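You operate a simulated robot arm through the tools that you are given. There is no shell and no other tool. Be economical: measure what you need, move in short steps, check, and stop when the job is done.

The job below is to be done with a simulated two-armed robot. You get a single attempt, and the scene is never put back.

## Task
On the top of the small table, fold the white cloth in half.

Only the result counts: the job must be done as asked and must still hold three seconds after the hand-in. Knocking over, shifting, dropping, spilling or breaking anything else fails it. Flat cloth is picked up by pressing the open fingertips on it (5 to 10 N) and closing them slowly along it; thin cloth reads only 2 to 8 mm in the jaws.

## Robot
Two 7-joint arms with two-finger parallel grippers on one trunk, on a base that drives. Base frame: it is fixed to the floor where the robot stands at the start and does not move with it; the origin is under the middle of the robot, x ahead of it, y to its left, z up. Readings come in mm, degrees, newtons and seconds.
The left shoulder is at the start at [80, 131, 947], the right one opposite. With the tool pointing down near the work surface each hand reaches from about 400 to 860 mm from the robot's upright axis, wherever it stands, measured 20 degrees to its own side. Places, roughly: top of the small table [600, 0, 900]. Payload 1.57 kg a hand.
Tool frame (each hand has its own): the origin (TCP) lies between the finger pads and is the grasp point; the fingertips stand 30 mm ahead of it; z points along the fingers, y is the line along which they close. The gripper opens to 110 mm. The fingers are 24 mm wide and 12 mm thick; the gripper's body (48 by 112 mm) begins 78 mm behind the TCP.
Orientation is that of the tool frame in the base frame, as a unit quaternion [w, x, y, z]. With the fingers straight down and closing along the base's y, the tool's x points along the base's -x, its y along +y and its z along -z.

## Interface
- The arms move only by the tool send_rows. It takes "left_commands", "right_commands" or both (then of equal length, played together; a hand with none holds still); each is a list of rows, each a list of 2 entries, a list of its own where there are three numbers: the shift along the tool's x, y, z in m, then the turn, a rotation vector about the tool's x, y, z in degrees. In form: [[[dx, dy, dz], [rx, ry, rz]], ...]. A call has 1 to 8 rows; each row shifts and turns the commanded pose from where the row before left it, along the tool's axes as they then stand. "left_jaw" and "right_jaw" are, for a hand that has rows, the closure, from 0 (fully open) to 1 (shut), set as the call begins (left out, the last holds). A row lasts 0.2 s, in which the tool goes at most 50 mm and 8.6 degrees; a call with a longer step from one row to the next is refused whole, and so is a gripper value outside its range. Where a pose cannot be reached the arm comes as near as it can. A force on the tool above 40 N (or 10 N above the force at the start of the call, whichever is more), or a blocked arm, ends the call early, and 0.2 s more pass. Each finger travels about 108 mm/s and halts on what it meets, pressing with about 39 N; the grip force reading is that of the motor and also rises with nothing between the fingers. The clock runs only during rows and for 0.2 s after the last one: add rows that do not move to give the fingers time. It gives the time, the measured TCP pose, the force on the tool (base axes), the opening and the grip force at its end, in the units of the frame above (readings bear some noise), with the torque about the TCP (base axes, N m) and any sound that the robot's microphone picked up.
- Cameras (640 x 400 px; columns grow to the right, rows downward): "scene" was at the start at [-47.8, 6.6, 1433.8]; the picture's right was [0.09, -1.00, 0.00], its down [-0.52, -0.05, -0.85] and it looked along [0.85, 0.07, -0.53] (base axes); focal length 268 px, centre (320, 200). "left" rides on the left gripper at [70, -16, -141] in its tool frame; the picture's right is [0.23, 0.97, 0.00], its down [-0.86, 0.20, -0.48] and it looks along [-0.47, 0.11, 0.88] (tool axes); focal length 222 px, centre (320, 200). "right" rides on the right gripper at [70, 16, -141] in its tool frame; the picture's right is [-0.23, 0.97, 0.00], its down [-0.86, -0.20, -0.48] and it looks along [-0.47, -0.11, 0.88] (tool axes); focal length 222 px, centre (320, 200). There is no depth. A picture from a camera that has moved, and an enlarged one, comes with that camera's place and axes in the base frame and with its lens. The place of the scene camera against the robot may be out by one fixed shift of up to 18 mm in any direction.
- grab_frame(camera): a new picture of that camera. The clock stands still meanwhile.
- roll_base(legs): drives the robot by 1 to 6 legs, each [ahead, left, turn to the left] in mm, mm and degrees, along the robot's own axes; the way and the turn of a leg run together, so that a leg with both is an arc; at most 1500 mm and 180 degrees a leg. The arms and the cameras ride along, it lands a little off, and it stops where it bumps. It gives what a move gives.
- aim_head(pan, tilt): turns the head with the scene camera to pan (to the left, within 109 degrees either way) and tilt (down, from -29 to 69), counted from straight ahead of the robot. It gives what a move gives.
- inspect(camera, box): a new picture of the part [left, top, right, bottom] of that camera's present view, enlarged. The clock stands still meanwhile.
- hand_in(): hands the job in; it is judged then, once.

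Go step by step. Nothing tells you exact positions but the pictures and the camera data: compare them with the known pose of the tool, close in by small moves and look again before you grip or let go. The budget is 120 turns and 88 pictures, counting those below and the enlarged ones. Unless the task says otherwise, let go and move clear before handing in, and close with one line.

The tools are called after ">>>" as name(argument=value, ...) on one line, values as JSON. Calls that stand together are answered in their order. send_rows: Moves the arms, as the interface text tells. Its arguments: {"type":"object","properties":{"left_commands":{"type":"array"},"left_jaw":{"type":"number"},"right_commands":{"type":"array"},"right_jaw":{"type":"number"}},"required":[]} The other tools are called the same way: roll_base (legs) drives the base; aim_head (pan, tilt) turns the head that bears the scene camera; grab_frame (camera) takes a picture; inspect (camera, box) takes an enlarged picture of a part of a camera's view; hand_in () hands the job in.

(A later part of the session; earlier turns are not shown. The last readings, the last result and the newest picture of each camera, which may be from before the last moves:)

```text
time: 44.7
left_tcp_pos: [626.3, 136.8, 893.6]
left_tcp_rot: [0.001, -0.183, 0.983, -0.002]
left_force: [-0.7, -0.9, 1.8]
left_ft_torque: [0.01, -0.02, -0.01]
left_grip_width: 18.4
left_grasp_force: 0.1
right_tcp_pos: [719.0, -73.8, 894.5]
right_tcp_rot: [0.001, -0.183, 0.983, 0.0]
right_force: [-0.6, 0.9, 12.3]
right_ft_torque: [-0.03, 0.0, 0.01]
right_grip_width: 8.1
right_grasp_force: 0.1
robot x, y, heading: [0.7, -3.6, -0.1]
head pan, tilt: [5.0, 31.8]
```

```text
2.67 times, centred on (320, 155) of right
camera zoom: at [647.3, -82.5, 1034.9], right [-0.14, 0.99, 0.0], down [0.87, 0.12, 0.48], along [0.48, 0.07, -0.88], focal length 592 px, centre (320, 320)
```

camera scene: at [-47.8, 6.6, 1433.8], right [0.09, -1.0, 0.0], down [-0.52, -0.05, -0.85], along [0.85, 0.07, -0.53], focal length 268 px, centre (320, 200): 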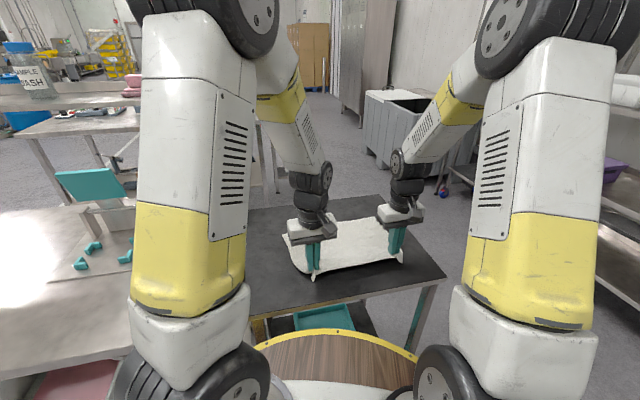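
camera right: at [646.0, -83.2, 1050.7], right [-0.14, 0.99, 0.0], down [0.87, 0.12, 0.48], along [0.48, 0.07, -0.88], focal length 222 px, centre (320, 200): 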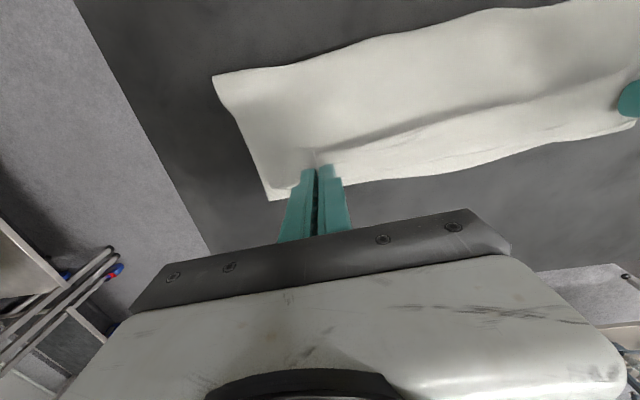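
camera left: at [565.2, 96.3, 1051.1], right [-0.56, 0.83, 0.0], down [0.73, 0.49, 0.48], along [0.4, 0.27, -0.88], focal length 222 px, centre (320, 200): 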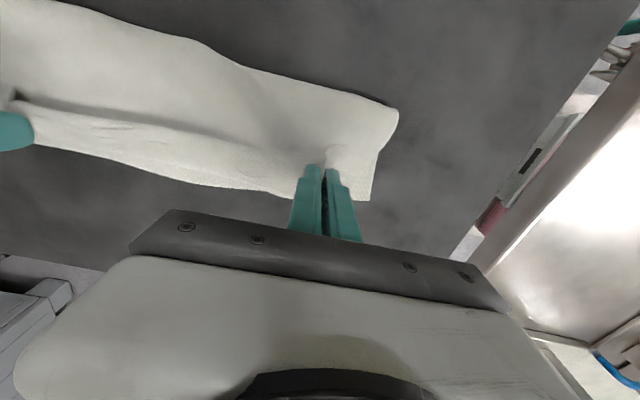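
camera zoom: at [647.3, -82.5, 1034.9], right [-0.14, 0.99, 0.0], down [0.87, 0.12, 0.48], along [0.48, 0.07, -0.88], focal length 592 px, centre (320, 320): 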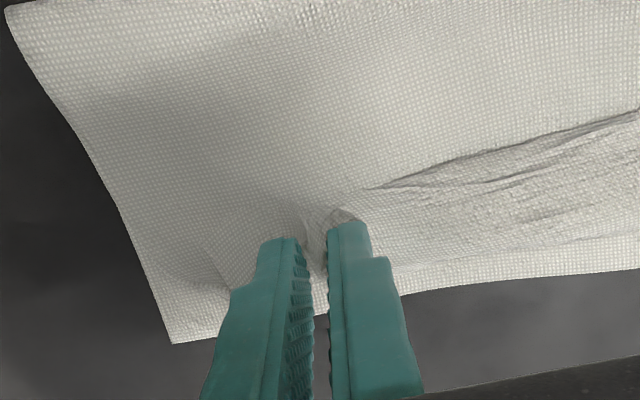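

>>> send_rows(left_commands=[[[0, 0, 0.0003], [0, 0, 0]]], right_commands=[[[0, 0, 0], [0, 0, 0]]], left_jaw=0.78, right_jaw=0.78)

>>> send_rows(left_commands=[[[0, 0, 0], [0, 0, 0]]], right_commands=[[[0, 0, -0.0001], [0, 0, 0]]], left_jaw=0.73, right_jaw=0.73)

>>> send_rows(left_commands=[[[0, 0, 0], [0, 0, 0]]], right_commands=[[[0, 0, -0.0001], [0, 0, 0]]], left_jaw=0.68, right_jaw=0.68)

>>> send_rows(left_commands=[[[0, 0, 0], [0, 0, 0]]], right_commands=[[[0, 0, 0], [0, 0, 0]]], left_jaw=0.63, right_jaw=0.63)

>>> send_rows(left_commands=[[[0, 0, -0.005], [0, 0, 0]], [[0, 0, -0.03], [0, 0, 0]], [[0, 0, -0.04], [0, 0, 0]], [[0, 0, -0.04], [0, 0, 0]], [[0, 0, 0], [0, 0, 0]]], right_commands=[[[0, 0, -0.005], [0, 0, 0]], [[0, 0, -0.03], [0, 0, 0]], [[0, 0, -0.04], [0, 0, 0]], [[0, 0, -0.04], [0, 0, 0]], [[0, 0, 0], [0, 0, 0]]])

>>> grab_frame(camera="left")

>>> grab_frame(camera="right")

>>> inspect(camera="scene", box=[260, 190, 420, 290])

```text
time: 45.1
left_tcp_pos: [625.6, 137.5, 893.6]
left_tcp_rot: [0.001, -0.182, 0.983, -0.001]
left_force: [0.1, -0.2, 3.4]
left_ft_torque: [0.04, 0.02, 0.01]
left_grip_width: 22.7
left_grasp_force: 0.1
right_tcp_pos: [719.5, -74.5, 893.6]
right_tcp_rot: [0.002, -0.182, 0.983, 0.0]
right_force: [0.0, -1.9, 14.0]
right_ft_torque: [-0.04, -0.03, -0.02]
right_grip_width: 11.8
right_grasp_force: 0.1
robot x, y, heading: [0.5, -2.9, 0.1]
head pan, tilt: [5.0, 31.8]
```

```text
time: 45.5
left_tcp_pos: [626.6, 137.3, 893.6]
left_tcp_rot: [0.001, -0.182, 0.983, 0.0]
left_force: [0.1, -1.7, 2.9]
left_ft_torque: [0.01, -0.02, -0.03]
left_grip_width: 27.8
left_grasp_force: 0.1
right_tcp_pos: [718.2, -72.2, 893.3]
right_tcp_rot: [0.001, -0.182, 0.983, 0.001]
right_force: [-3.7, 6.5, 13.3]
right_ft_torque: [0.0, 0.07, 0.0]
right_grip_width: 22.4
right_grasp_force: 0.0
robot x, y, heading: [-2.0, -0.2, -0.1]
head pan, tilt: [5.0, 31.8]
```

```text
time: 45.9
left_tcp_pos: [626.5, 137.0, 893.8]
left_tcp_rot: [0.001, -0.182, 0.983, -0.001]
left_force: [0.2, -1.2, 4.8]
left_ft_torque: [0.01, 0.01, -0.03]
left_grip_width: 32.3
left_grasp_force: 0.0
right_tcp_pos: [719.0, -72.4, 893.8]
right_tcp_rot: [0.002, -0.182, 0.983, 0.0]
right_force: [-2.6, 6.4, 11.6]
right_ft_torque: [0.01, 0.02, -0.01]
right_grip_width: 26.0
right_grasp_force: 0.0
robot x, y, heading: [1.0, -0.0, 0.1]
head pan, tilt: [5.0, 31.8]
```

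```text
time: 46.3
left_tcp_pos: [626.5, 137.4, 894.9]
left_tcp_rot: [0.001, -0.182, 0.983, -0.001]
left_force: [-0.2, -2.6, 5.2]
left_ft_torque: [0.01, -0.03, -0.02]
left_grip_width: 38.0
left_grasp_force: 0.0
right_tcp_pos: [718.9, -73.0, 893.8]
right_tcp_rot: [0.002, -0.182, 0.983, 0.0]
right_force: [-1.6, 5.7, 10.9]
right_ft_torque: [-0.01, -0.03, 0.02]
right_grip_width: 33.4
right_grasp_force: 0.0
robot x, y, heading: [0.5, 3.8, 0.1]
head pan, tilt: [5.0, 31.8]
```

```text
time: 47.5
left_tcp_pos: [625.3, 137.7, 1009.1]
left_tcp_rot: [0.002, -0.182, 0.983, 0.0]
left_force: [0.3, -0.1, 0.7]
left_ft_torque: [0.0, 0.02, -0.01]
left_grip_width: 40.8
left_grasp_force: 0.0
right_tcp_pos: [716.8, -72.8, 1008.7]
right_tcp_rot: [0.001, -0.182, 0.983, 0.0]
right_force: [0.1, 0.4, -0.1]
right_ft_torque: [0.02, 0.01, 0.02]
right_grip_width: 40.8
right_grasp_force: 0.0
robot x, y, heading: [2.4, 1.7, -0.0]
head pan, tilt: [5.0, 31.8]
```

```text
44 pictures are left
camera left: at [565.7, 97.2, 1150.5], right [-0.56, 0.83, 0.0], down [0.73, 0.49, 0.48], along [0.4, 0.27, -0.88], focal length 222 px, centre (320, 200)
```

left: 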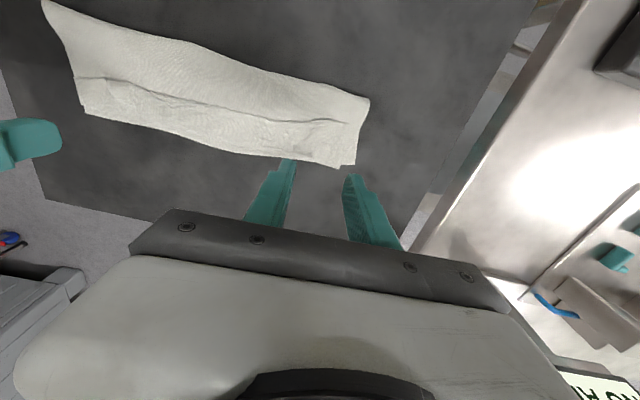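

```text
43 pictures are left
camera right: at [646.8, -82.4, 1149.7], right [-0.14, 0.99, 0.0], down [0.87, 0.12, 0.48], along [0.48, 0.07, -0.88], focal length 222 px, centre (320, 200)
```

right: 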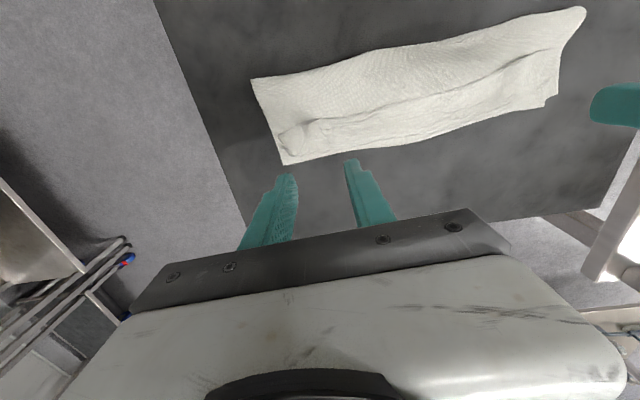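

```text
4.00 times, centred on (340, 240) of scene
camera zoom: at [-47.8, 6.6, 1433.8], right [0.09, -1.0, 0.0], down [-0.52, -0.05, -0.85], along [0.85, 0.07, -0.53], focal length 1072 px, centre (240, 40)
```

zoom: 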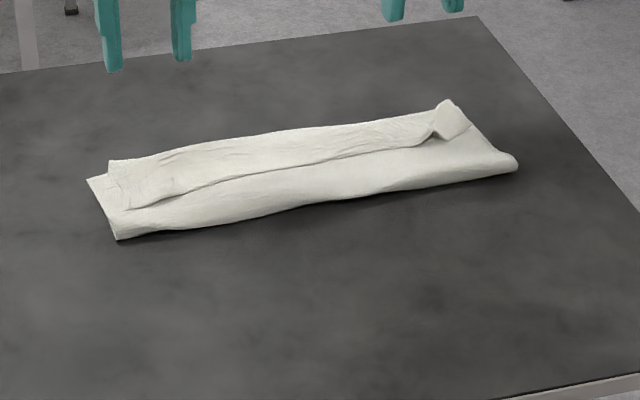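

The cloth is folded over, but a ~38 mm hem strip is turned back on top along the whole length. I look closer before re-gripping just the free edge and laying it outward.

>>> inspect(camera="left", box=[220, 60, 400, 172])

>>> inspect(camera="right", box=[230, 60, 410, 172])

```text
3.56 times, centred on (310, 116) of left
camera zoom: at [565.7, 97.2, 1150.5], right [-0.56, 0.83, 0.0], down [0.73, 0.49, 0.48], along [0.4, 0.27, -0.88], focal length 790 px, centre (356, 499)
```

zoom: 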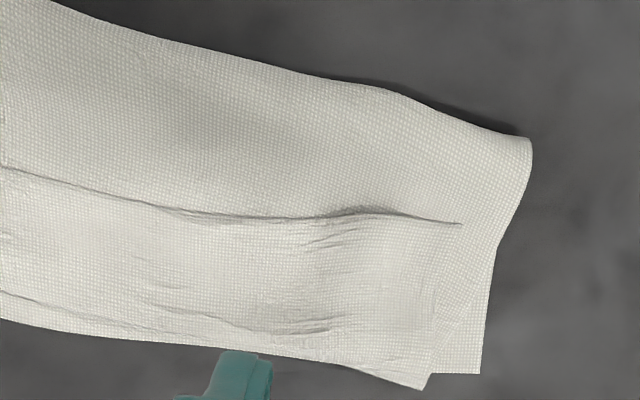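

```text
3.56 times, centred on (320, 116) of right
camera zoom: at [646.8, -82.4, 1149.7], right [-0.14, 0.99, 0.0], down [0.87, 0.12, 0.48], along [0.48, 0.07, -0.88], focal length 790 px, centre (320, 499)
```

zoom: 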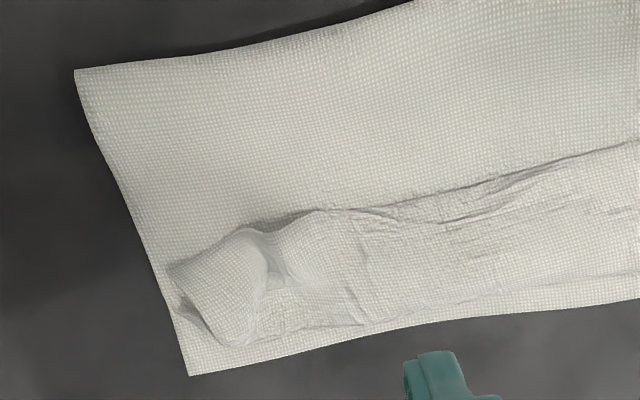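

The strip's free edge on the left runs from about [585,155] inward; on the right an existing bump sits near [703,-92]. I position both hands so the fingers only just overlap the free edge, and descend to just above.

>>> send_rows(left_commands=[[[0.015, -0.0025, 0.02], [0, 0, 0]], [[0.015, -0.0022, 0.02], [0, 0, 0]], [[0, 0, 0.02], [0, 0, 0]], [[0, 0, 0.02], [0, 0, 0]], [[0, 0, 0.014], [0, 0, 0]], [[0, 0, 0], [0, 0, 0]]], right_commands=[[[0.011, -0.004, 0.02], [0, 0, 0]], [[0.011, -0.0036, 0.02], [0, 0, 0]], [[0, 0, 0.02], [0, 0, 0]], [[0, 0, 0.02], [0, 0, 0]], [[0, 0, 0.014], [0, 0, 0]], [[0, 0, 0], [0, 0, 0]]], left_jaw=0.64, right_jaw=0.64)

>>> inspect(camera="left", box=[200, 80, 440, 230])

>>> inspect(camera="right", box=[200, 80, 440, 230])

```text
time: 48.9
left_tcp_pos: [599.3, 121.8, 913.3]
left_tcp_rot: [0.001, -0.182, 0.983, -0.001]
left_force: [0.2, 0.5, 0.5]
left_ft_torque: [0.01, -0.01, 0.03]
left_grip_width: 39.5
left_grasp_force: 0.2
right_tcp_pos: [700.2, -89.0, 915.7]
right_tcp_rot: [0.001, -0.182, 0.983, 0.0]
right_force: [-0.1, -0.1, -0.7]
right_ft_torque: [0.0, 0.0, 0.01]
right_grip_width: 39.6
right_grasp_force: 0.0
robot x, y, heading: [-0.1, -2.0, -0.0]
head pan, tilt: [5.0, 31.8]
```

```text
2.67 times, centred on (320, 155) of left
camera zoom: at [540.0, 81.6, 1055.3], right [-0.56, 0.83, 0.0], down [0.73, 0.49, 0.48], along [0.4, 0.27, -0.88], focal length 592 px, centre (320, 320)
```

zoom: 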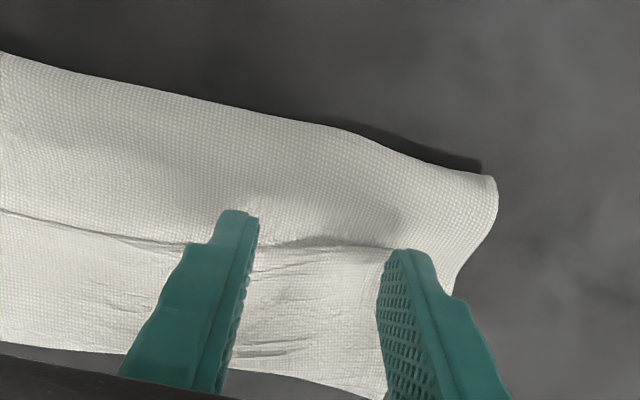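

```text
2.67 times, centred on (320, 155) of right
camera zoom: at [629.4, -98.5, 1055.3], right [-0.14, 0.99, 0.0], down [0.87, 0.12, 0.48], along [0.48, 0.07, -0.88], focal length 592 px, centre (320, 320)
```

zoom: 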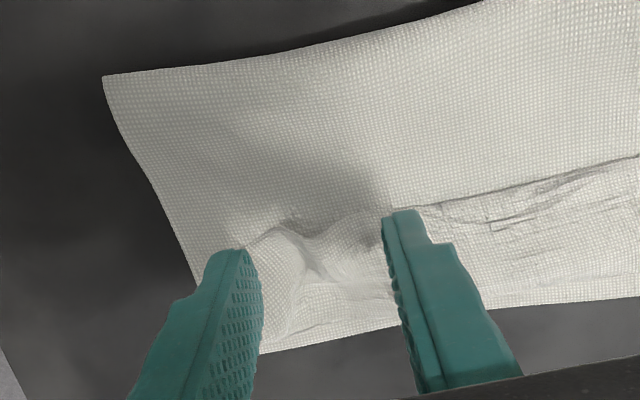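

>>> send_rows(left_commands=[[[-0.002, -0.006, 0], [0, 0, -4.5]], [[0, 0, 0.008], [0, 0, 0]], [[0, 0, 0.006], [0, 0, 0]], [[0, 0, 0.001], [0, 0, 0]], [[0, 0, 0.001], [0, 0, 0]], [[0, 0, 0], [0, 0, 0]]], right_commands=[[[0.006, 0, 0], [0, 0, -4]], [[0, 0, 0.008], [0, 0, 0]], [[0, 0, 0.006], [0, 0, 0]], [[0, 0, 0.001], [0, 0, 0]], [[0, 0, 0.001], [0, 0, 0]], [[0, 0, 0], [0, 0, 0]]])

>>> inspect(camera="left", box=[200, 80, 440, 230])

>>> inspect(camera="right", box=[200, 80, 440, 230])

```text
time: 50.3
left_tcp_pos: [603.6, 117.8, 897.7]
left_tcp_rot: [0.001, -0.221, 0.975, -0.001]
left_force: [0.9, -0.3, 0.4]
left_ft_torque: [0.02, 0.01, -0.03]
left_grip_width: 39.8
left_grasp_force: 0.0
right_tcp_pos: [695.3, -92.2, 897.2]
right_tcp_rot: [0.001, -0.217, 0.976, 0.0]
right_force: [-0.4, -0.3, 0.2]
right_ft_torque: [-0.02, 0.02, 0.01]
right_grip_width: 39.5
right_grasp_force: 0.1
robot x, y, heading: [2.7, -0.5, 0.1]
head pan, tilt: [5.0, 31.8]
```

```text
2.67 times, centred on (320, 155) of left
camera zoom: at [547.7, 72.2, 1039.9], right [-0.62, 0.78, 0.0], down [0.69, 0.55, 0.48], along [0.38, 0.3, -0.88], focal length 592 px, centre (320, 320)
```

zoom: 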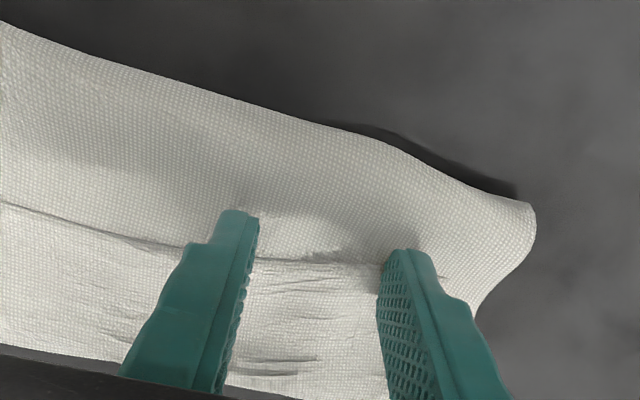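

```text
2.67 times, centred on (320, 155) of right
camera zoom: at [625.0, -105.1, 1039.3], right [-0.21, 0.98, 0.0], down [0.86, 0.18, 0.48], along [0.47, 0.1, -0.88], focal length 592 px, centre (320, 320)
```

zoom: 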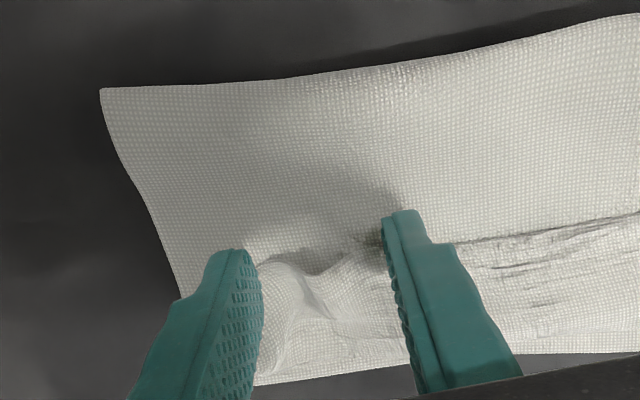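

Alignment is good. I lower the last millimetres to contact.

>>> send_rows(left_commands=[[[-0.003, 0, 0.001], [0, 0, 0]], [[0, 0, 0.001], [0, 0, 0]], [[0, 0, 0], [0, 0, 0]]], right_commands=[[[0, 0, 0.001], [0, 0, 0]], [[0, 0, 0.001], [0, 0, 0]], [[0, 0, 0], [0, 0, 0]]])

>>> send_rows(left_commands=[[[0, 0, 0.0007], [0, 0, 0]], [[0, 0, 0], [0, 0, 0]]], right_commands=[[[0, 0, 0.0007], [0, 0, 0]], [[0, 0, 0], [0, 0, 0]]])

```text
time: 51.1
left_tcp_pos: [607.8, 118.5, 896.1]
left_tcp_rot: [0.002, -0.22, 0.975, -0.001]
left_force: [-0.5, 0.6, 0.5]
left_ft_torque: [0.0, -0.01, 0.01]
left_grip_width: 39.6
left_grasp_force: 0.0
right_tcp_pos: [694.0, -90.6, 895.7]
right_tcp_rot: [0.002, -0.217, 0.976, 0.002]
right_force: [0.3, 0.1, -0.4]
right_ft_torque: [0.01, 0.02, -0.01]
right_grip_width: 39.5
right_grasp_force: 0.0
robot x, y, heading: [1.1, 2.2, -0.1]
head pan, tilt: [5.0, 31.8]
```

```text
time: 51.7
left_tcp_pos: [607.1, 119.8, 895.2]
left_tcp_rot: [0.001, -0.221, 0.975, -0.001]
left_force: [-0.9, 0.6, -1.0]
left_ft_torque: [0.01, 0.0, -0.03]
left_grip_width: 39.5
left_grasp_force: 0.1
right_tcp_pos: [694.9, -91.1, 894.3]
right_tcp_rot: [0.001, -0.216, 0.976, 0.0]
right_force: [-0.9, -0.5, -0.3]
right_ft_torque: [0.0, 0.0, -0.01]
right_grip_width: 39.5
right_grasp_force: 0.1
robot x, y, heading: [0.2, -1.9, -0.2]
head pan, tilt: [5.0, 31.8]
```

>>> send_rows(left_commands=[[[0, 0, 0.0007], [0, 0, 0]], [[0, 0, 0], [0, 0, 0]]], right_commands=[[[0, 0, 0.0007], [0, 0, 0]], [[0, 0, 0], [0, 0, 0]]])

>>> send_rows(left_commands=[[[0, 0, 0.0004], [0, 0, 0]], [[0, 0, 0], [0, 0, 0]]], right_commands=[[[0, 0, 0.0004], [0, 0, 0]], [[0, 0, 0], [0, 0, 0]]])

```text
time: 52.3
left_tcp_pos: [607.6, 117.9, 894.9]
left_tcp_rot: [0.001, -0.221, 0.975, 0.0]
left_force: [-0.3, 0.0, -0.6]
left_ft_torque: [0.0, 0.0, 0.0]
left_grip_width: 39.8
left_grasp_force: 0.0
right_tcp_pos: [696.3, -90.0, 894.3]
right_tcp_rot: [0.0, -0.217, 0.976, 0.0]
right_force: [0.3, 0.1, 1.0]
right_ft_torque: [0.01, 0.0, 0.01]
right_grip_width: 39.6
right_grasp_force: 0.0
robot x, y, heading: [1.2, -0.6, 0.2]
head pan, tilt: [5.0, 31.8]
```

```text
time: 52.9
left_tcp_pos: [605.7, 118.6, 894.7]
left_tcp_rot: [0.001, -0.221, 0.975, -0.001]
left_force: [-0.8, -0.6, 0.3]
left_ft_torque: [-0.03, -0.01, 0.03]
left_grip_width: 39.4
left_grasp_force: 0.2
right_tcp_pos: [694.5, -92.8, 894.8]
right_tcp_rot: [0.0, -0.216, 0.976, 0.001]
right_force: [-0.6, 0.5, -0.3]
right_ft_torque: [-0.01, 0.02, 0.05]
right_grip_width: 39.7
right_grasp_force: 0.0
robot x, y, heading: [-4.2, 1.2, -0.1]
head pan, tilt: [5.0, 31.8]
```

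>>> send_rows(left_commands=[[[0, 0, 0.0006], [0, 0, 0]], [[0, 0, 0], [0, 0, 0]]], right_commands=[[[0, 0, 0.0006], [0, 0, 0]], [[0, 0, 0], [0, 0, 0]]])

>>> send_rows(left_commands=[[[0, 0, 0.0005], [0, 0, 0]], [[0, 0, 0], [0, 0, 0]]], right_commands=[[[0, 0, 0.0005], [0, 0, 0]], [[0, 0, 0], [0, 0, 0]]])

>>> inspect(camera="left", box=[200, 80, 440, 230])

```text
time: 53.5
left_tcp_pos: [607.1, 117.5, 895.5]
left_tcp_rot: [0.001, -0.221, 0.975, -0.001]
left_force: [0.7, 0.0, 1.7]
left_ft_torque: [0.0, 0.02, -0.02]
left_grip_width: 40.0
left_grasp_force: 0.2
right_tcp_pos: [694.2, -90.9, 893.8]
right_tcp_rot: [0.001, -0.216, 0.976, 0.0]
right_force: [1.2, 0.8, 2.4]
right_ft_torque: [-0.06, -0.01, 0.0]
right_grip_width: 39.6
right_grasp_force: 0.1
robot x, y, heading: [0.1, -0.0, 0.2]
head pan, tilt: [5.0, 31.8]
```

```text
time: 54.1
left_tcp_pos: [607.5, 119.3, 893.1]
left_tcp_rot: [0.002, -0.221, 0.975, 0.0]
left_force: [0.1, -0.5, 1.3]
left_ft_torque: [0.04, 0.02, 0.0]
left_grip_width: 39.8
left_grasp_force: 0.1
right_tcp_pos: [695.5, -90.2, 894.2]
right_tcp_rot: [0.002, -0.217, 0.976, 0.0]
right_force: [-0.7, 0.6, 4.4]
right_ft_torque: [-0.02, -0.05, -0.06]
right_grip_width: 39.3
right_grasp_force: 0.1
robot x, y, heading: [-0.3, 1.1, -0.3]
head pan, tilt: [5.0, 31.8]
```

```text
2.67 times, centred on (320, 155) of left
camera zoom: at [550.6, 73.5, 1035.5], right [-0.62, 0.78, 0.0], down [0.69, 0.55, 0.48], along [0.38, 0.3, -0.88], focal length 592 px, centre (320, 320)
```

zoom: 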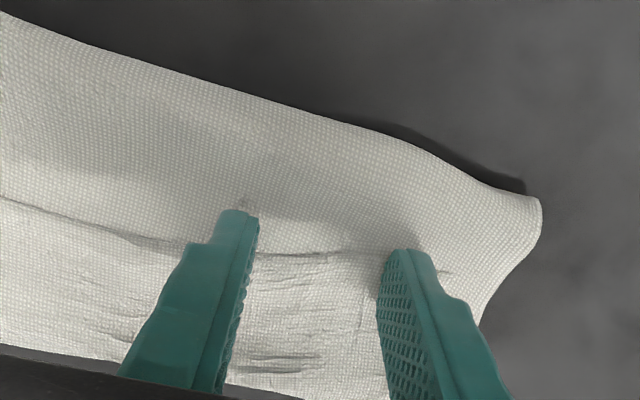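

Contact begins. I press left a bit more, then close in small steps with both.

>>> send_rows(left_commands=[[[0, 0, 0.0004], [0, 0, 0]], [[0, 0, 0], [0, 0, 0]]], right_commands=[[[0, 0, 0.0001], [0, 0, 0]], [[0, 0, 0], [0, 0, 0]]])

>>> send_rows(left_commands=[[[0, 0, 0.0001], [0, 0, 0]]], right_commands=[[[0, 0, 0], [0, 0, 0]]], left_jaw=0.66, right_jaw=0.66)

>>> send_rows(left_commands=[[[0, 0, 0], [0, 0, 0]]], right_commands=[[[0, 0, 0], [0, 0, 0]]], left_jaw=0.68, right_jaw=0.68)

>>> send_rows(left_commands=[[[0, 0, 0], [0, 0, 0]]], right_commands=[[[0, 0, 0], [0, 0, 0]]], left_jaw=0.7, right_jaw=0.7)

>>> inspect(camera="left", box=[200, 80, 440, 230])

>>> inspect(camera="right", box=[200, 80, 440, 230])

```text
time: 54.7
left_tcp_pos: [607.7, 118.1, 892.4]
left_tcp_rot: [0.001, -0.221, 0.975, 0.0]
left_force: [0.1, 0.1, 3.6]
left_ft_torque: [0.06, 0.05, 0.01]
left_grip_width: 39.5
left_grasp_force: 0.0
right_tcp_pos: [695.7, -90.5, 893.8]
right_tcp_rot: [0.001, -0.217, 0.976, 0.001]
right_force: [-0.9, -0.2, 5.9]
right_ft_torque: [-0.08, -0.05, -0.05]
right_grip_width: 39.4
right_grasp_force: 0.0
robot x, y, heading: [0.3, 0.8, -0.0]
head pan, tilt: [5.0, 31.8]
```

```text
time: 55.1
left_tcp_pos: [606.8, 118.4, 892.8]
left_tcp_rot: [0.001, -0.22, 0.975, 0.0]
left_force: [1.2, -0.5, 2.3]
left_ft_torque: [0.01, -0.03, 0.01]
left_grip_width: 35.8
left_grasp_force: 0.1
right_tcp_pos: [695.2, -90.7, 891.7]
right_tcp_rot: [0.0, -0.217, 0.976, -0.001]
right_force: [-0.7, 1.1, 4.7]
right_ft_torque: [-0.05, -0.04, 0.02]
right_grip_width: 35.5
right_grasp_force: 0.0
robot x, y, heading: [0.7, -2.7, 0.1]
head pan, tilt: [5.0, 31.8]
```

```text
time: 55.5
left_tcp_pos: [606.5, 119.8, 893.5]
left_tcp_rot: [0.001, -0.222, 0.975, 0.0]
left_force: [0.1, -0.5, 3.4]
left_ft_torque: [0.05, -0.06, -0.01]
left_grip_width: 35.2
left_grasp_force: 0.0
right_tcp_pos: [694.8, -90.5, 893.5]
right_tcp_rot: [0.001, -0.216, 0.976, 0.0]
right_force: [-0.7, 1.5, 5.4]
right_ft_torque: [-0.06, -0.08, 0.01]
right_grip_width: 35.1
right_grasp_force: 0.2
robot x, y, heading: [2.9, 2.8, -0.1]
head pan, tilt: [5.0, 31.8]
```

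```text
time: 55.9
left_tcp_pos: [606.3, 118.5, 892.9]
left_tcp_rot: [0.001, -0.221, 0.975, -0.001]
left_force: [0.6, 0.2, 3.2]
left_ft_torque: [0.02, -0.02, -0.02]
left_grip_width: 31.8
left_grasp_force: 0.0
right_tcp_pos: [695.3, -91.4, 893.0]
right_tcp_rot: [0.001, -0.216, 0.976, 0.001]
right_force: [-0.6, 1.4, 5.7]
right_ft_torque: [-0.05, -0.08, -0.02]
right_grip_width: 31.3
right_grasp_force: 0.0
robot x, y, heading: [2.0, 1.7, 0.0]
head pan, tilt: [5.0, 31.8]
```

```text
2.67 times, centred on (320, 155) of left
camera zoom: at [550.5, 73.7, 1035.1], right [-0.62, 0.78, 0.0], down [0.69, 0.55, 0.48], along [0.38, 0.3, -0.88], focal length 592 px, centre (320, 320)
```

zoom: 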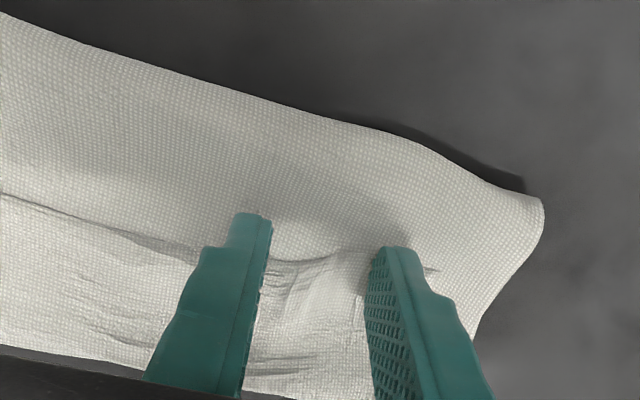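

```text
2.67 times, centred on (320, 155) of right
camera zoom: at [624.8, -104.9, 1034.6], right [-0.21, 0.98, 0.0], down [0.86, 0.18, 0.48], along [0.47, 0.1, -0.88], focal length 592 px, centre (320, 320)
```

zoom: 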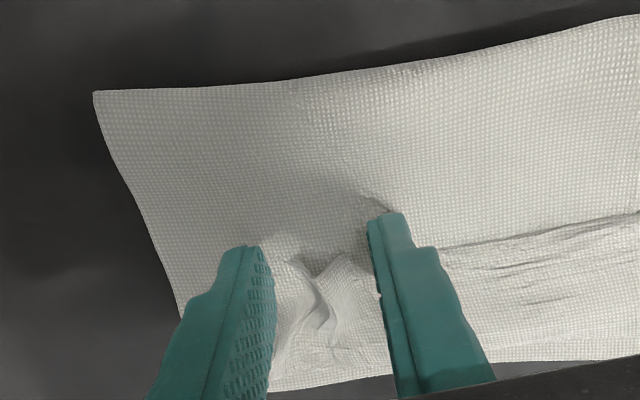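

The strip alone is bulging up on both sides, which is just what I want. I continue.

>>> send_rows(left_commands=[[[0, 0, 0.0001], [0, 0, 0]]], right_commands=[[[0, 0, 0], [0, 0, 0]]], left_jaw=0.73, right_jaw=0.73)

>>> send_rows(left_commands=[[[0, 0, 0], [0, 0, 0]]], right_commands=[[[0, 0, 0], [0, 0, 0]]], left_jaw=0.76, right_jaw=0.76)

>>> send_rows(left_commands=[[[0, 0, 0], [0, 0, 0]]], right_commands=[[[0, 0, 0], [0, 0, 0]]], left_jaw=0.79, right_jaw=0.79)

>>> send_rows(left_commands=[[[0, 0, 0], [0, 0, 0]]], right_commands=[[[0, 0, 0], [0, 0, 0]]], left_jaw=0.82, right_jaw=0.82)

>>> send_rows(left_commands=[[[0, 0, 0], [0, 0, 0]]], right_commands=[[[0, 0, 0], [0, 0, 0]]], left_jaw=0.85, right_jaw=0.85)

>>> inspect(camera="left", box=[200, 80, 440, 230])

>>> inspect(camera="right", box=[200, 80, 440, 230])

```text
time: 56.3
left_tcp_pos: [606.6, 119.6, 893.2]
left_tcp_rot: [0.001, -0.221, 0.975, -0.001]
left_force: [-0.5, 0.0, 3.6]
left_ft_torque: [0.01, -0.02, 0.02]
left_grip_width: 28.2
left_grasp_force: 0.0
right_tcp_pos: [695.1, -90.9, 893.5]
right_tcp_rot: [0.001, -0.217, 0.976, 0.0]
right_force: [0.0, 1.5, 4.8]
right_ft_torque: [-0.03, -0.07, 0.01]
right_grip_width: 28.0
right_grasp_force: 0.0
robot x, y, heading: [-0.5, 1.7, 0.0]
head pan, tilt: [5.0, 31.8]
```

```text
time: 56.7
left_tcp_pos: [606.9, 118.1, 893.5]
left_tcp_rot: [0.001, -0.22, 0.975, -0.001]
left_force: [-0.4, 0.2, 4.7]
left_ft_torque: [0.02, -0.03, 0.03]
left_grip_width: 24.5
left_grasp_force: 0.1
right_tcp_pos: [695.1, -92.1, 892.7]
right_tcp_rot: [0.001, -0.216, 0.976, -0.001]
right_force: [-0.7, 0.7, 3.9]
right_ft_torque: [0.01, -0.04, 0.02]
right_grip_width: 24.6
right_grasp_force: 0.0
robot x, y, heading: [0.3, 3.5, 0.0]
head pan, tilt: [5.0, 31.8]
```

```text
time: 57.1
left_tcp_pos: [607.1, 117.8, 892.7]
left_tcp_rot: [0.0, -0.221, 0.975, 0.0]
left_force: [0.8, -0.3, 4.4]
left_ft_torque: [0.04, -0.03, 0.0]
left_grip_width: 21.4
left_grasp_force: 0.1
right_tcp_pos: [695.3, -90.5, 892.9]
right_tcp_rot: [0.001, -0.216, 0.976, 0.0]
right_force: [-0.2, 1.4, 4.2]
right_ft_torque: [0.0, 0.0, 0.0]
right_grip_width: 21.4
right_grasp_force: 0.1
robot x, y, heading: [1.7, 1.6, 0.0]
head pan, tilt: [5.0, 31.8]
```

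```text
time: 57.5
left_tcp_pos: [607.5, 119.8, 893.4]
left_tcp_rot: [0.001, -0.221, 0.975, -0.001]
left_force: [-0.1, 0.5, 4.4]
left_ft_torque: [0.02, -0.04, 0.04]
left_grip_width: 18.1
left_grasp_force: 0.1
right_tcp_pos: [696.3, -90.6, 893.6]
right_tcp_rot: [0.001, -0.216, 0.976, 0.0]
right_force: [-0.2, 1.2, 3.9]
right_ft_torque: [0.02, -0.03, -0.02]
right_grip_width: 17.9
right_grasp_force: 0.0
robot x, y, heading: [0.9, 0.9, 0.2]
head pan, tilt: [5.0, 31.8]
```

```text
time: 57.9
left_tcp_pos: [606.7, 118.1, 892.6]
left_tcp_rot: [0.001, -0.221, 0.975, 0.0]
left_force: [0.2, -0.6, 4.1]
left_ft_torque: [-0.01, -0.02, 0.01]
left_grip_width: 15.1
left_grasp_force: 0.1
right_tcp_pos: [696.0, -91.5, 893.4]
right_tcp_rot: [0.0, -0.217, 0.976, -0.001]
right_force: [-0.2, 0.1, 2.6]
right_ft_torque: [0.07, -0.01, 0.04]
right_grip_width: 15.3
right_grasp_force: 0.0
robot x, y, heading: [2.9, -1.2, -0.2]
head pan, tilt: [5.0, 31.8]
```

```text
2.67 times, centred on (320, 155) of left
camera zoom: at [550.7, 73.6, 1034.8], right [-0.62, 0.78, 0.0], down [0.69, 0.55, 0.48], along [0.38, 0.3, -0.88], focal length 592 px, centre (320, 320)
```

zoom: 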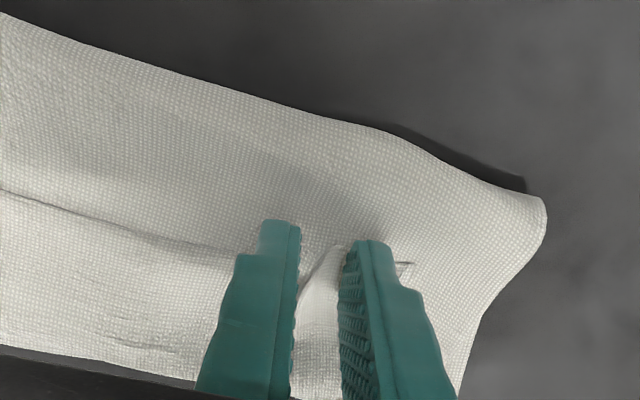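

```text
2.67 times, centred on (320, 155) of right
camera zoom: at [624.8, -104.9, 1034.6], right [-0.21, 0.98, 0.0], down [0.86, 0.18, 0.48], along [0.47, 0.1, -0.88], focal length 592 px, centre (320, 320)
```

zoom: 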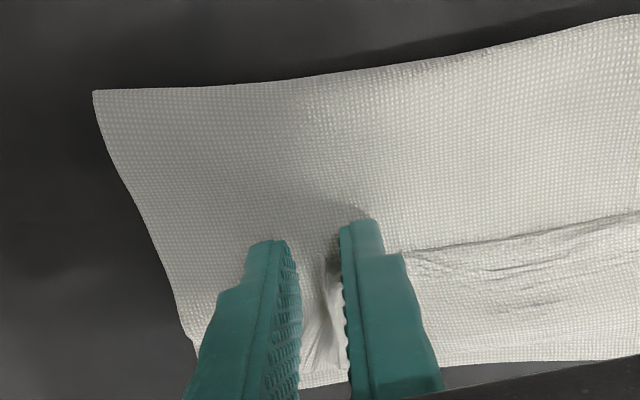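

Excellent, only the strip is being gathered. I finish closing.

>>> send_rows(left_commands=[[[0, 0, 0], [0, 0, 0]]], right_commands=[[[0, 0, 0.0001], [0, 0, 0]]], left_jaw=0.88, right_jaw=0.88)

>>> send_rows(left_commands=[[[0, 0, 0], [0, 0, 0]]], right_commands=[[[0, 0, 0], [0, 0, 0]]], left_jaw=0.91, right_jaw=0.91)

>>> send_rows(left_commands=[[[0, 0, 0], [0, 0, 0]]], right_commands=[[[0, 0, 0], [0, 0, 0]]], left_jaw=0.94, right_jaw=0.94)

>>> send_rows(left_commands=[[[0, 0, 0], [0, 0, 0]]], right_commands=[[[0, 0, 0], [0, 0, 0]]], left_jaw=0.97, right_jaw=0.97)

>>> send_rows(left_commands=[[[0, 0, 0], [0, 0, 0]], [[0, 0, 0], [0, 0, 0]]], right_commands=[[[0, 0, 0], [0, 0, 0]], [[0, 0, 0], [0, 0, 0]]], left_jaw=1.0, right_jaw=1.0)

>>> send_rows(left_commands=[[[0, 0, -0.01], [0, 0, 0]], [[0, 0, -0.015], [0, 0, 0]], [[0, 0, -0.015], [0, 0, 0]], [[0, 0, 0], [0, 0, 0]]], right_commands=[[[0, 0, -0.01], [0, 0, 0]], [[0, 0, -0.015], [0, 0, 0]], [[0, 0, -0.015], [0, 0, 0]], [[0, 0, 0], [0, 0, 0]]])

>>> grab_frame(camera="left")

>>> grab_frame(camera="right")

>>> inspect(camera="scene", box=[260, 190, 420, 290])

```text
time: 58.3
left_tcp_pos: [607.5, 118.9, 893.0]
left_tcp_rot: [0.0, -0.221, 0.975, -0.001]
left_force: [0.7, -1.3, 3.4]
left_ft_torque: [0.0, 0.01, -0.01]
left_grip_width: 12.2
left_grasp_force: 0.1
right_tcp_pos: [694.9, -90.9, 893.5]
right_tcp_rot: [0.001, -0.216, 0.976, 0.0]
right_force: [-1.9, 0.9, 3.6]
right_ft_torque: [0.02, 0.0, 0.02]
right_grip_width: 12.4
right_grasp_force: 0.1
robot x, y, heading: [-1.4, 3.9, -0.1]
head pan, tilt: [5.0, 31.8]
```

```text
time: 58.7
left_tcp_pos: [607.3, 118.4, 893.0]
left_tcp_rot: [0.001, -0.221, 0.975, 0.0]
left_force: [1.4, -2.0, 3.6]
left_ft_torque: [-0.04, -0.05, -0.01]
left_grip_width: 10.1
left_grasp_force: 0.1
right_tcp_pos: [694.7, -90.1, 893.0]
right_tcp_rot: [0.001, -0.217, 0.976, 0.0]
right_force: [-1.2, 2.2, 3.5]
right_ft_torque: [0.09, -0.01, 0.02]
right_grip_width: 9.9
right_grasp_force: 0.1
robot x, y, heading: [3.7, -0.4, 0.3]
head pan, tilt: [5.0, 31.8]
```

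```text
time: 59.1
left_tcp_pos: [607.1, 119.1, 892.9]
left_tcp_rot: [0.0, -0.221, 0.975, -0.002]
left_force: [0.7, -2.1, 3.8]
left_ft_torque: [-0.09, -0.03, 0.0]
left_grip_width: 7.5
left_grasp_force: 0.8
right_tcp_pos: [694.7, -91.3, 892.8]
right_tcp_rot: [0.001, -0.217, 0.976, 0.001]
right_force: [-0.8, 2.3, 3.7]
right_ft_torque: [0.1, -0.01, 0.02]
right_grip_width: 5.3
right_grasp_force: 2.8
robot x, y, heading: [3.9, 5.1, -0.1]
head pan, tilt: [5.0, 31.8]
```

```text
time: 59.5
left_tcp_pos: [606.9, 118.5, 892.8]
left_tcp_rot: [0.002, -0.221, 0.975, 0.0]
left_force: [1.6, -6.2, 6.3]
left_ft_torque: [-0.23, -0.11, -0.11]
left_grip_width: 4.3
left_grasp_force: 5.0
right_tcp_pos: [694.9, -90.7, 892.8]
right_tcp_rot: [0.001, -0.216, 0.976, 0.0]
right_force: [-0.8, 4.4, 3.6]
right_ft_torque: [0.14, 0.03, 0.05]
right_grip_width: 5.9
right_grasp_force: 1.4
robot x, y, heading: [-1.3, -1.0, 0.1]
head pan, tilt: [5.0, 31.8]
```

```text
time: 60.1
left_tcp_pos: [607.0, 117.7, 893.6]
left_tcp_rot: [0.001, -0.221, 0.975, -0.001]
left_force: [1.0, -7.1, 7.0]
left_ft_torque: [-0.14, -0.05, -0.16]
left_grip_width: 2.4
left_grasp_force: 23.8
right_tcp_pos: [694.5, -90.8, 893.0]
right_tcp_rot: [0.001, -0.217, 0.976, 0.001]
right_force: [-2.4, 7.0, 2.5]
right_ft_torque: [0.23, 0.04, 0.07]
right_grip_width: 2.4
right_grasp_force: 23.5
robot x, y, heading: [1.2, -1.0, -0.1]
head pan, tilt: [5.0, 31.8]
```

```text
time: 61.1
left_tcp_pos: [607.9, 118.4, 933.3]
left_tcp_rot: [0.001, -0.22, 0.975, 0.0]
left_force: [3.7, -7.5, -0.5]
left_ft_torque: [-0.19, -0.05, -0.15]
left_grip_width: 2.3
left_grasp_force: 23.8
right_tcp_pos: [695.7, -90.5, 932.8]
right_tcp_rot: [0.001, -0.217, 0.976, 0.0]
right_force: [-2.8, 7.7, 1.0]
right_ft_torque: [0.2, 0.07, 0.09]
right_grip_width: 2.5
right_grasp_force: 24.1
robot x, y, heading: [0.3, 1.3, 0.2]
head pan, tilt: [5.0, 31.8]
```

```text
30 pictures are left
camera left: at [550.7, 73.4, 1074.9], right [-0.62, 0.78, 0.0], down [0.69, 0.55, 0.48], along [0.38, 0.3, -0.88], focal length 222 px, centre (320, 200)
```

left: 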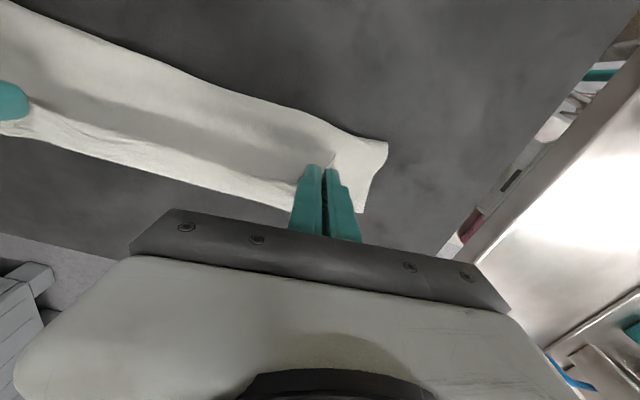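

```text
29 pictures are left
camera right: at [625.0, -104.3, 1074.4], right [-0.21, 0.98, 0.0], down [0.86, 0.18, 0.48], along [0.47, 0.1, -0.88], focal length 222 px, centre (320, 200)
```

right: 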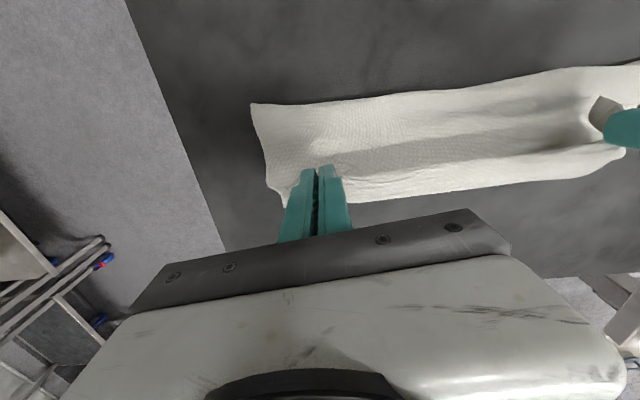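

```text
4.00 times, centred on (340, 240) of scene
camera zoom: at [-47.7, 6.6, 1433.8], right [0.09, -1.0, 0.0], down [-0.52, -0.05, -0.85], along [0.85, 0.07, -0.53], focal length 1072 px, centre (240, 40)
```

zoom: 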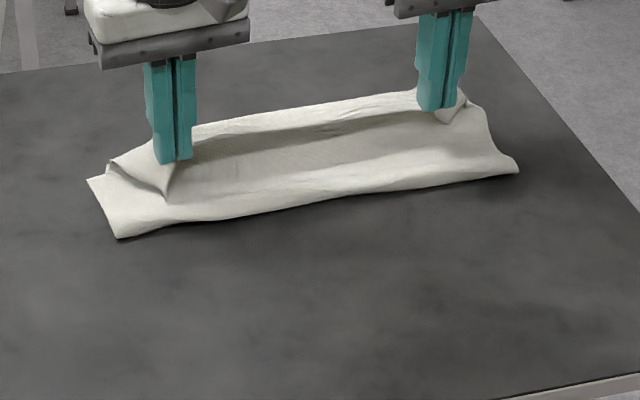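

Just the edge is gripped on both sides. I now open the fold back a bit: move up and toward the robot above the intended crease so the bottom layer relays flat.

>>> send_rows(left_commands=[[[0.0123, -0.0015, -0.012], [0, 0, 0]], [[0.0123, 0.0007, -0.012], [0, 0, 0]], [[0.0123, 0.0007, -0.012], [0, 0, 0]], [[0.0123, 0.0007, -0.012], [0, 0, 0]], [[0.0123, 0.0007, -0.012], [0, 0, 0]], [[0.0123, 0.0007, -0.01], [0, 0, 0]], [[0.0123, 0.0007, -0.01], [0, 0, 0]], [[0, 0, 0], [0, 0, 0]]], right_commands=[[[0.0123, 0.0025, -0.012], [0, 0, 0]], [[0.0123, 0.0007, -0.012], [0, 0, 0]], [[0.0123, 0.0007, -0.012], [0, 0, 0]], [[0.0123, 0.0007, -0.012], [0, 0, 0]], [[0.0123, 0.0007, -0.012], [0, 0, 0]], [[0.0123, 0.0007, -0.01], [0, 0, 0]], [[0.0123, 0.0007, -0.01], [0, 0, 0]], [[0, 0, 0], [0, 0, 0]]])

>>> grab_frame(camera="left")

>>> grab_frame(camera="right")

>>> inspect(camera="scene", box=[230, 170, 470, 320])

```text
time: 62.9
left_tcp_pos: [527.3, 84.5, 1013.1]
left_tcp_rot: [0.001, -0.221, 0.975, 0.0]
left_force: [0.4, -2.3, 0.4]
left_ft_torque: [-0.08, -0.06, -0.09]
left_grip_width: 2.1
left_grasp_force: 23.7
right_tcp_pos: [615.4, -121.7, 1012.4]
right_tcp_rot: [0.001, -0.216, 0.976, 0.0]
right_force: [-1.5, 2.4, -0.5]
right_ft_torque: [0.11, 0.04, 0.04]
right_grip_width: 2.4
right_grasp_force: 23.8
robot x, y, heading: [-1.6, -1.1, 0.0]
head pan, tilt: [5.0, 31.8]
```

```text
27 pictures are left
camera left: at [471.3, 39.0, 1154.6], right [-0.62, 0.78, 0.0], down [0.69, 0.55, 0.48], along [0.38, 0.3, -0.88], focal length 222 px, centre (320, 200)
```

left: 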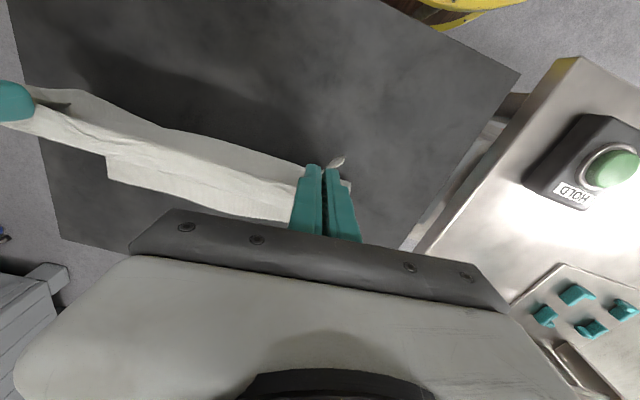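

```text
26 pictures are left
camera right: at [543.6, -135.6, 1153.9], right [-0.21, 0.98, 0.0], down [0.86, 0.18, 0.48], along [0.47, 0.1, -0.88], focal length 222 px, centre (320, 200)
```

right: 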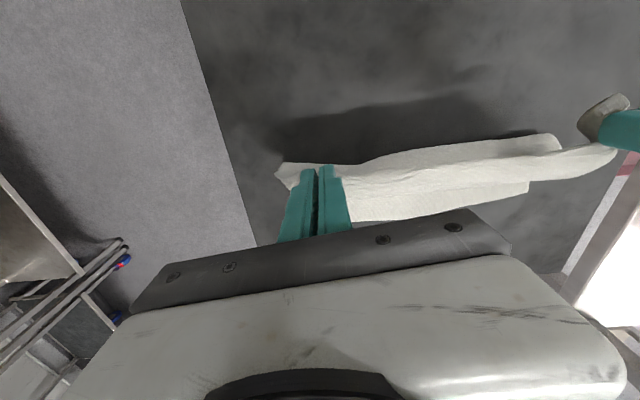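

```text
2.67 times, centred on (350, 245) of scene
camera zoom: at [-47.8, 6.6, 1433.8], right [0.09, -1.0, 0.0], down [-0.52, -0.05, -0.85], along [0.85, 0.07, -0.53], focal length 715 px, centre (240, 80)
```

zoom: 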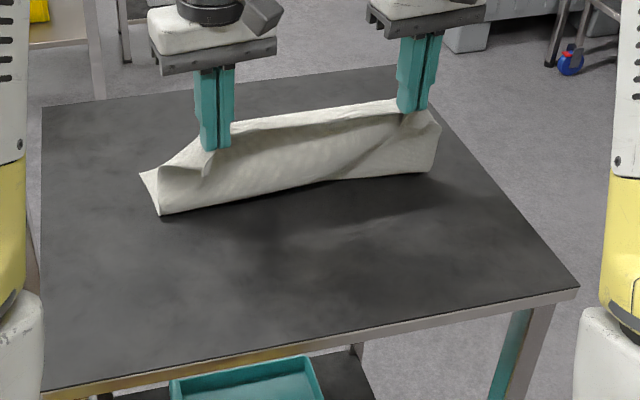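

The sheet hangs with slack. I swing further toward the robot and lower so the bottom layer unrolls to the middle, then come back up over the crease line.

>>> send_rows(left_commands=[[[0.014, 0.0008, 0.006], [0, 0, 0]], [[0.014, 0.0008, 0.01], [0, 0, 0]], [[0.014, 0.0008, 0.012], [0, 0, 0]], [[0.012, 0.0006, 0.014], [0, 0, 0]], [[0, 0, 0], [0, 0, 0]]], right_commands=[[[0.014, 0.0008, 0.006], [0, 0, 0]], [[0.014, 0.0008, 0.01], [0, 0, 0]], [[0.014, 0.0008, 0.012], [0, 0, 0]], [[0.012, 0.0006, 0.014], [0, 0, 0]], [[0, 0, 0], [0, 0, 0]]])

>>> inspect(camera="scene", box=[230, 170, 470, 320])

>>> grab_frame(camera="right")

>>> grab_frame(camera="left")

```text
time: 64.1
left_tcp_pos: [478.3, 62.3, 970.8]
left_tcp_rot: [0.0, -0.221, 0.975, 0.0]
left_force: [1.7, -1.3, 0.1]
left_ft_torque: [-0.05, 0.02, 0.03]
left_grip_width: 2.4
left_grasp_force: 24.4
right_tcp_pos: [564.2, -141.0, 969.7]
right_tcp_rot: [0.001, -0.217, 0.976, -0.001]
right_force: [-0.4, 1.7, -0.5]
right_ft_torque: [0.03, -0.02, -0.01]
right_grip_width: 2.4
right_grasp_force: 23.7
robot x, y, heading: [3.3, 0.5, -0.1]
head pan, tilt: [5.0, 31.8]
```

```text
2.67 times, centred on (350, 245) of scene
camera zoom: at [-47.8, 6.6, 1433.8], right [0.09, -1.0, 0.0], down [-0.52, -0.05, -0.85], along [0.85, 0.07, -0.53], focal length 715 px, centre (240, 80)
```

zoom: 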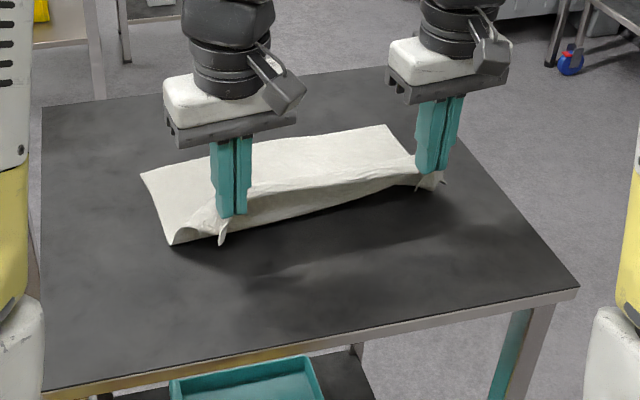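

```text
23 pictures are left
camera right: at [493.9, -155.0, 1111.6], right [-0.21, 0.98, 0.0], down [0.86, 0.18, 0.48], along [0.47, 0.1, -0.88], focal length 222 px, centre (320, 200)
```

right: 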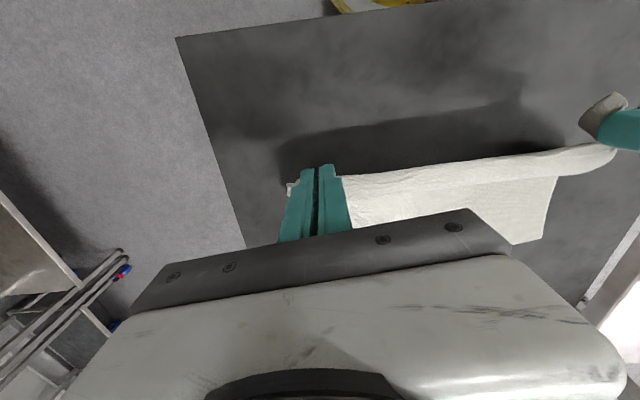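

```text
22 pictures are left
camera left: at [421.4, 18.2, 1112.6], right [-0.62, 0.78, 0.0], down [0.68, 0.55, 0.48], along [0.38, 0.3, -0.88], focal length 222 px, centre (320, 200)
```

left: 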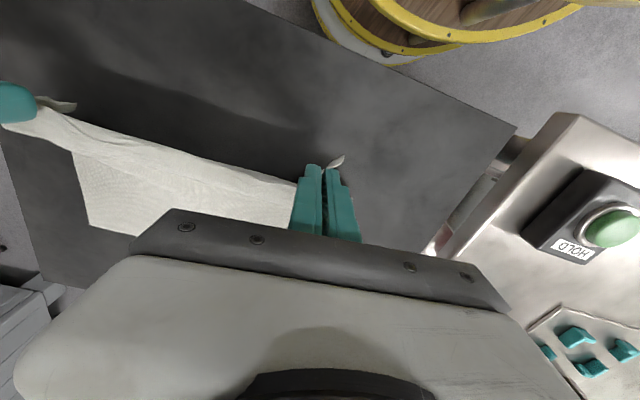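

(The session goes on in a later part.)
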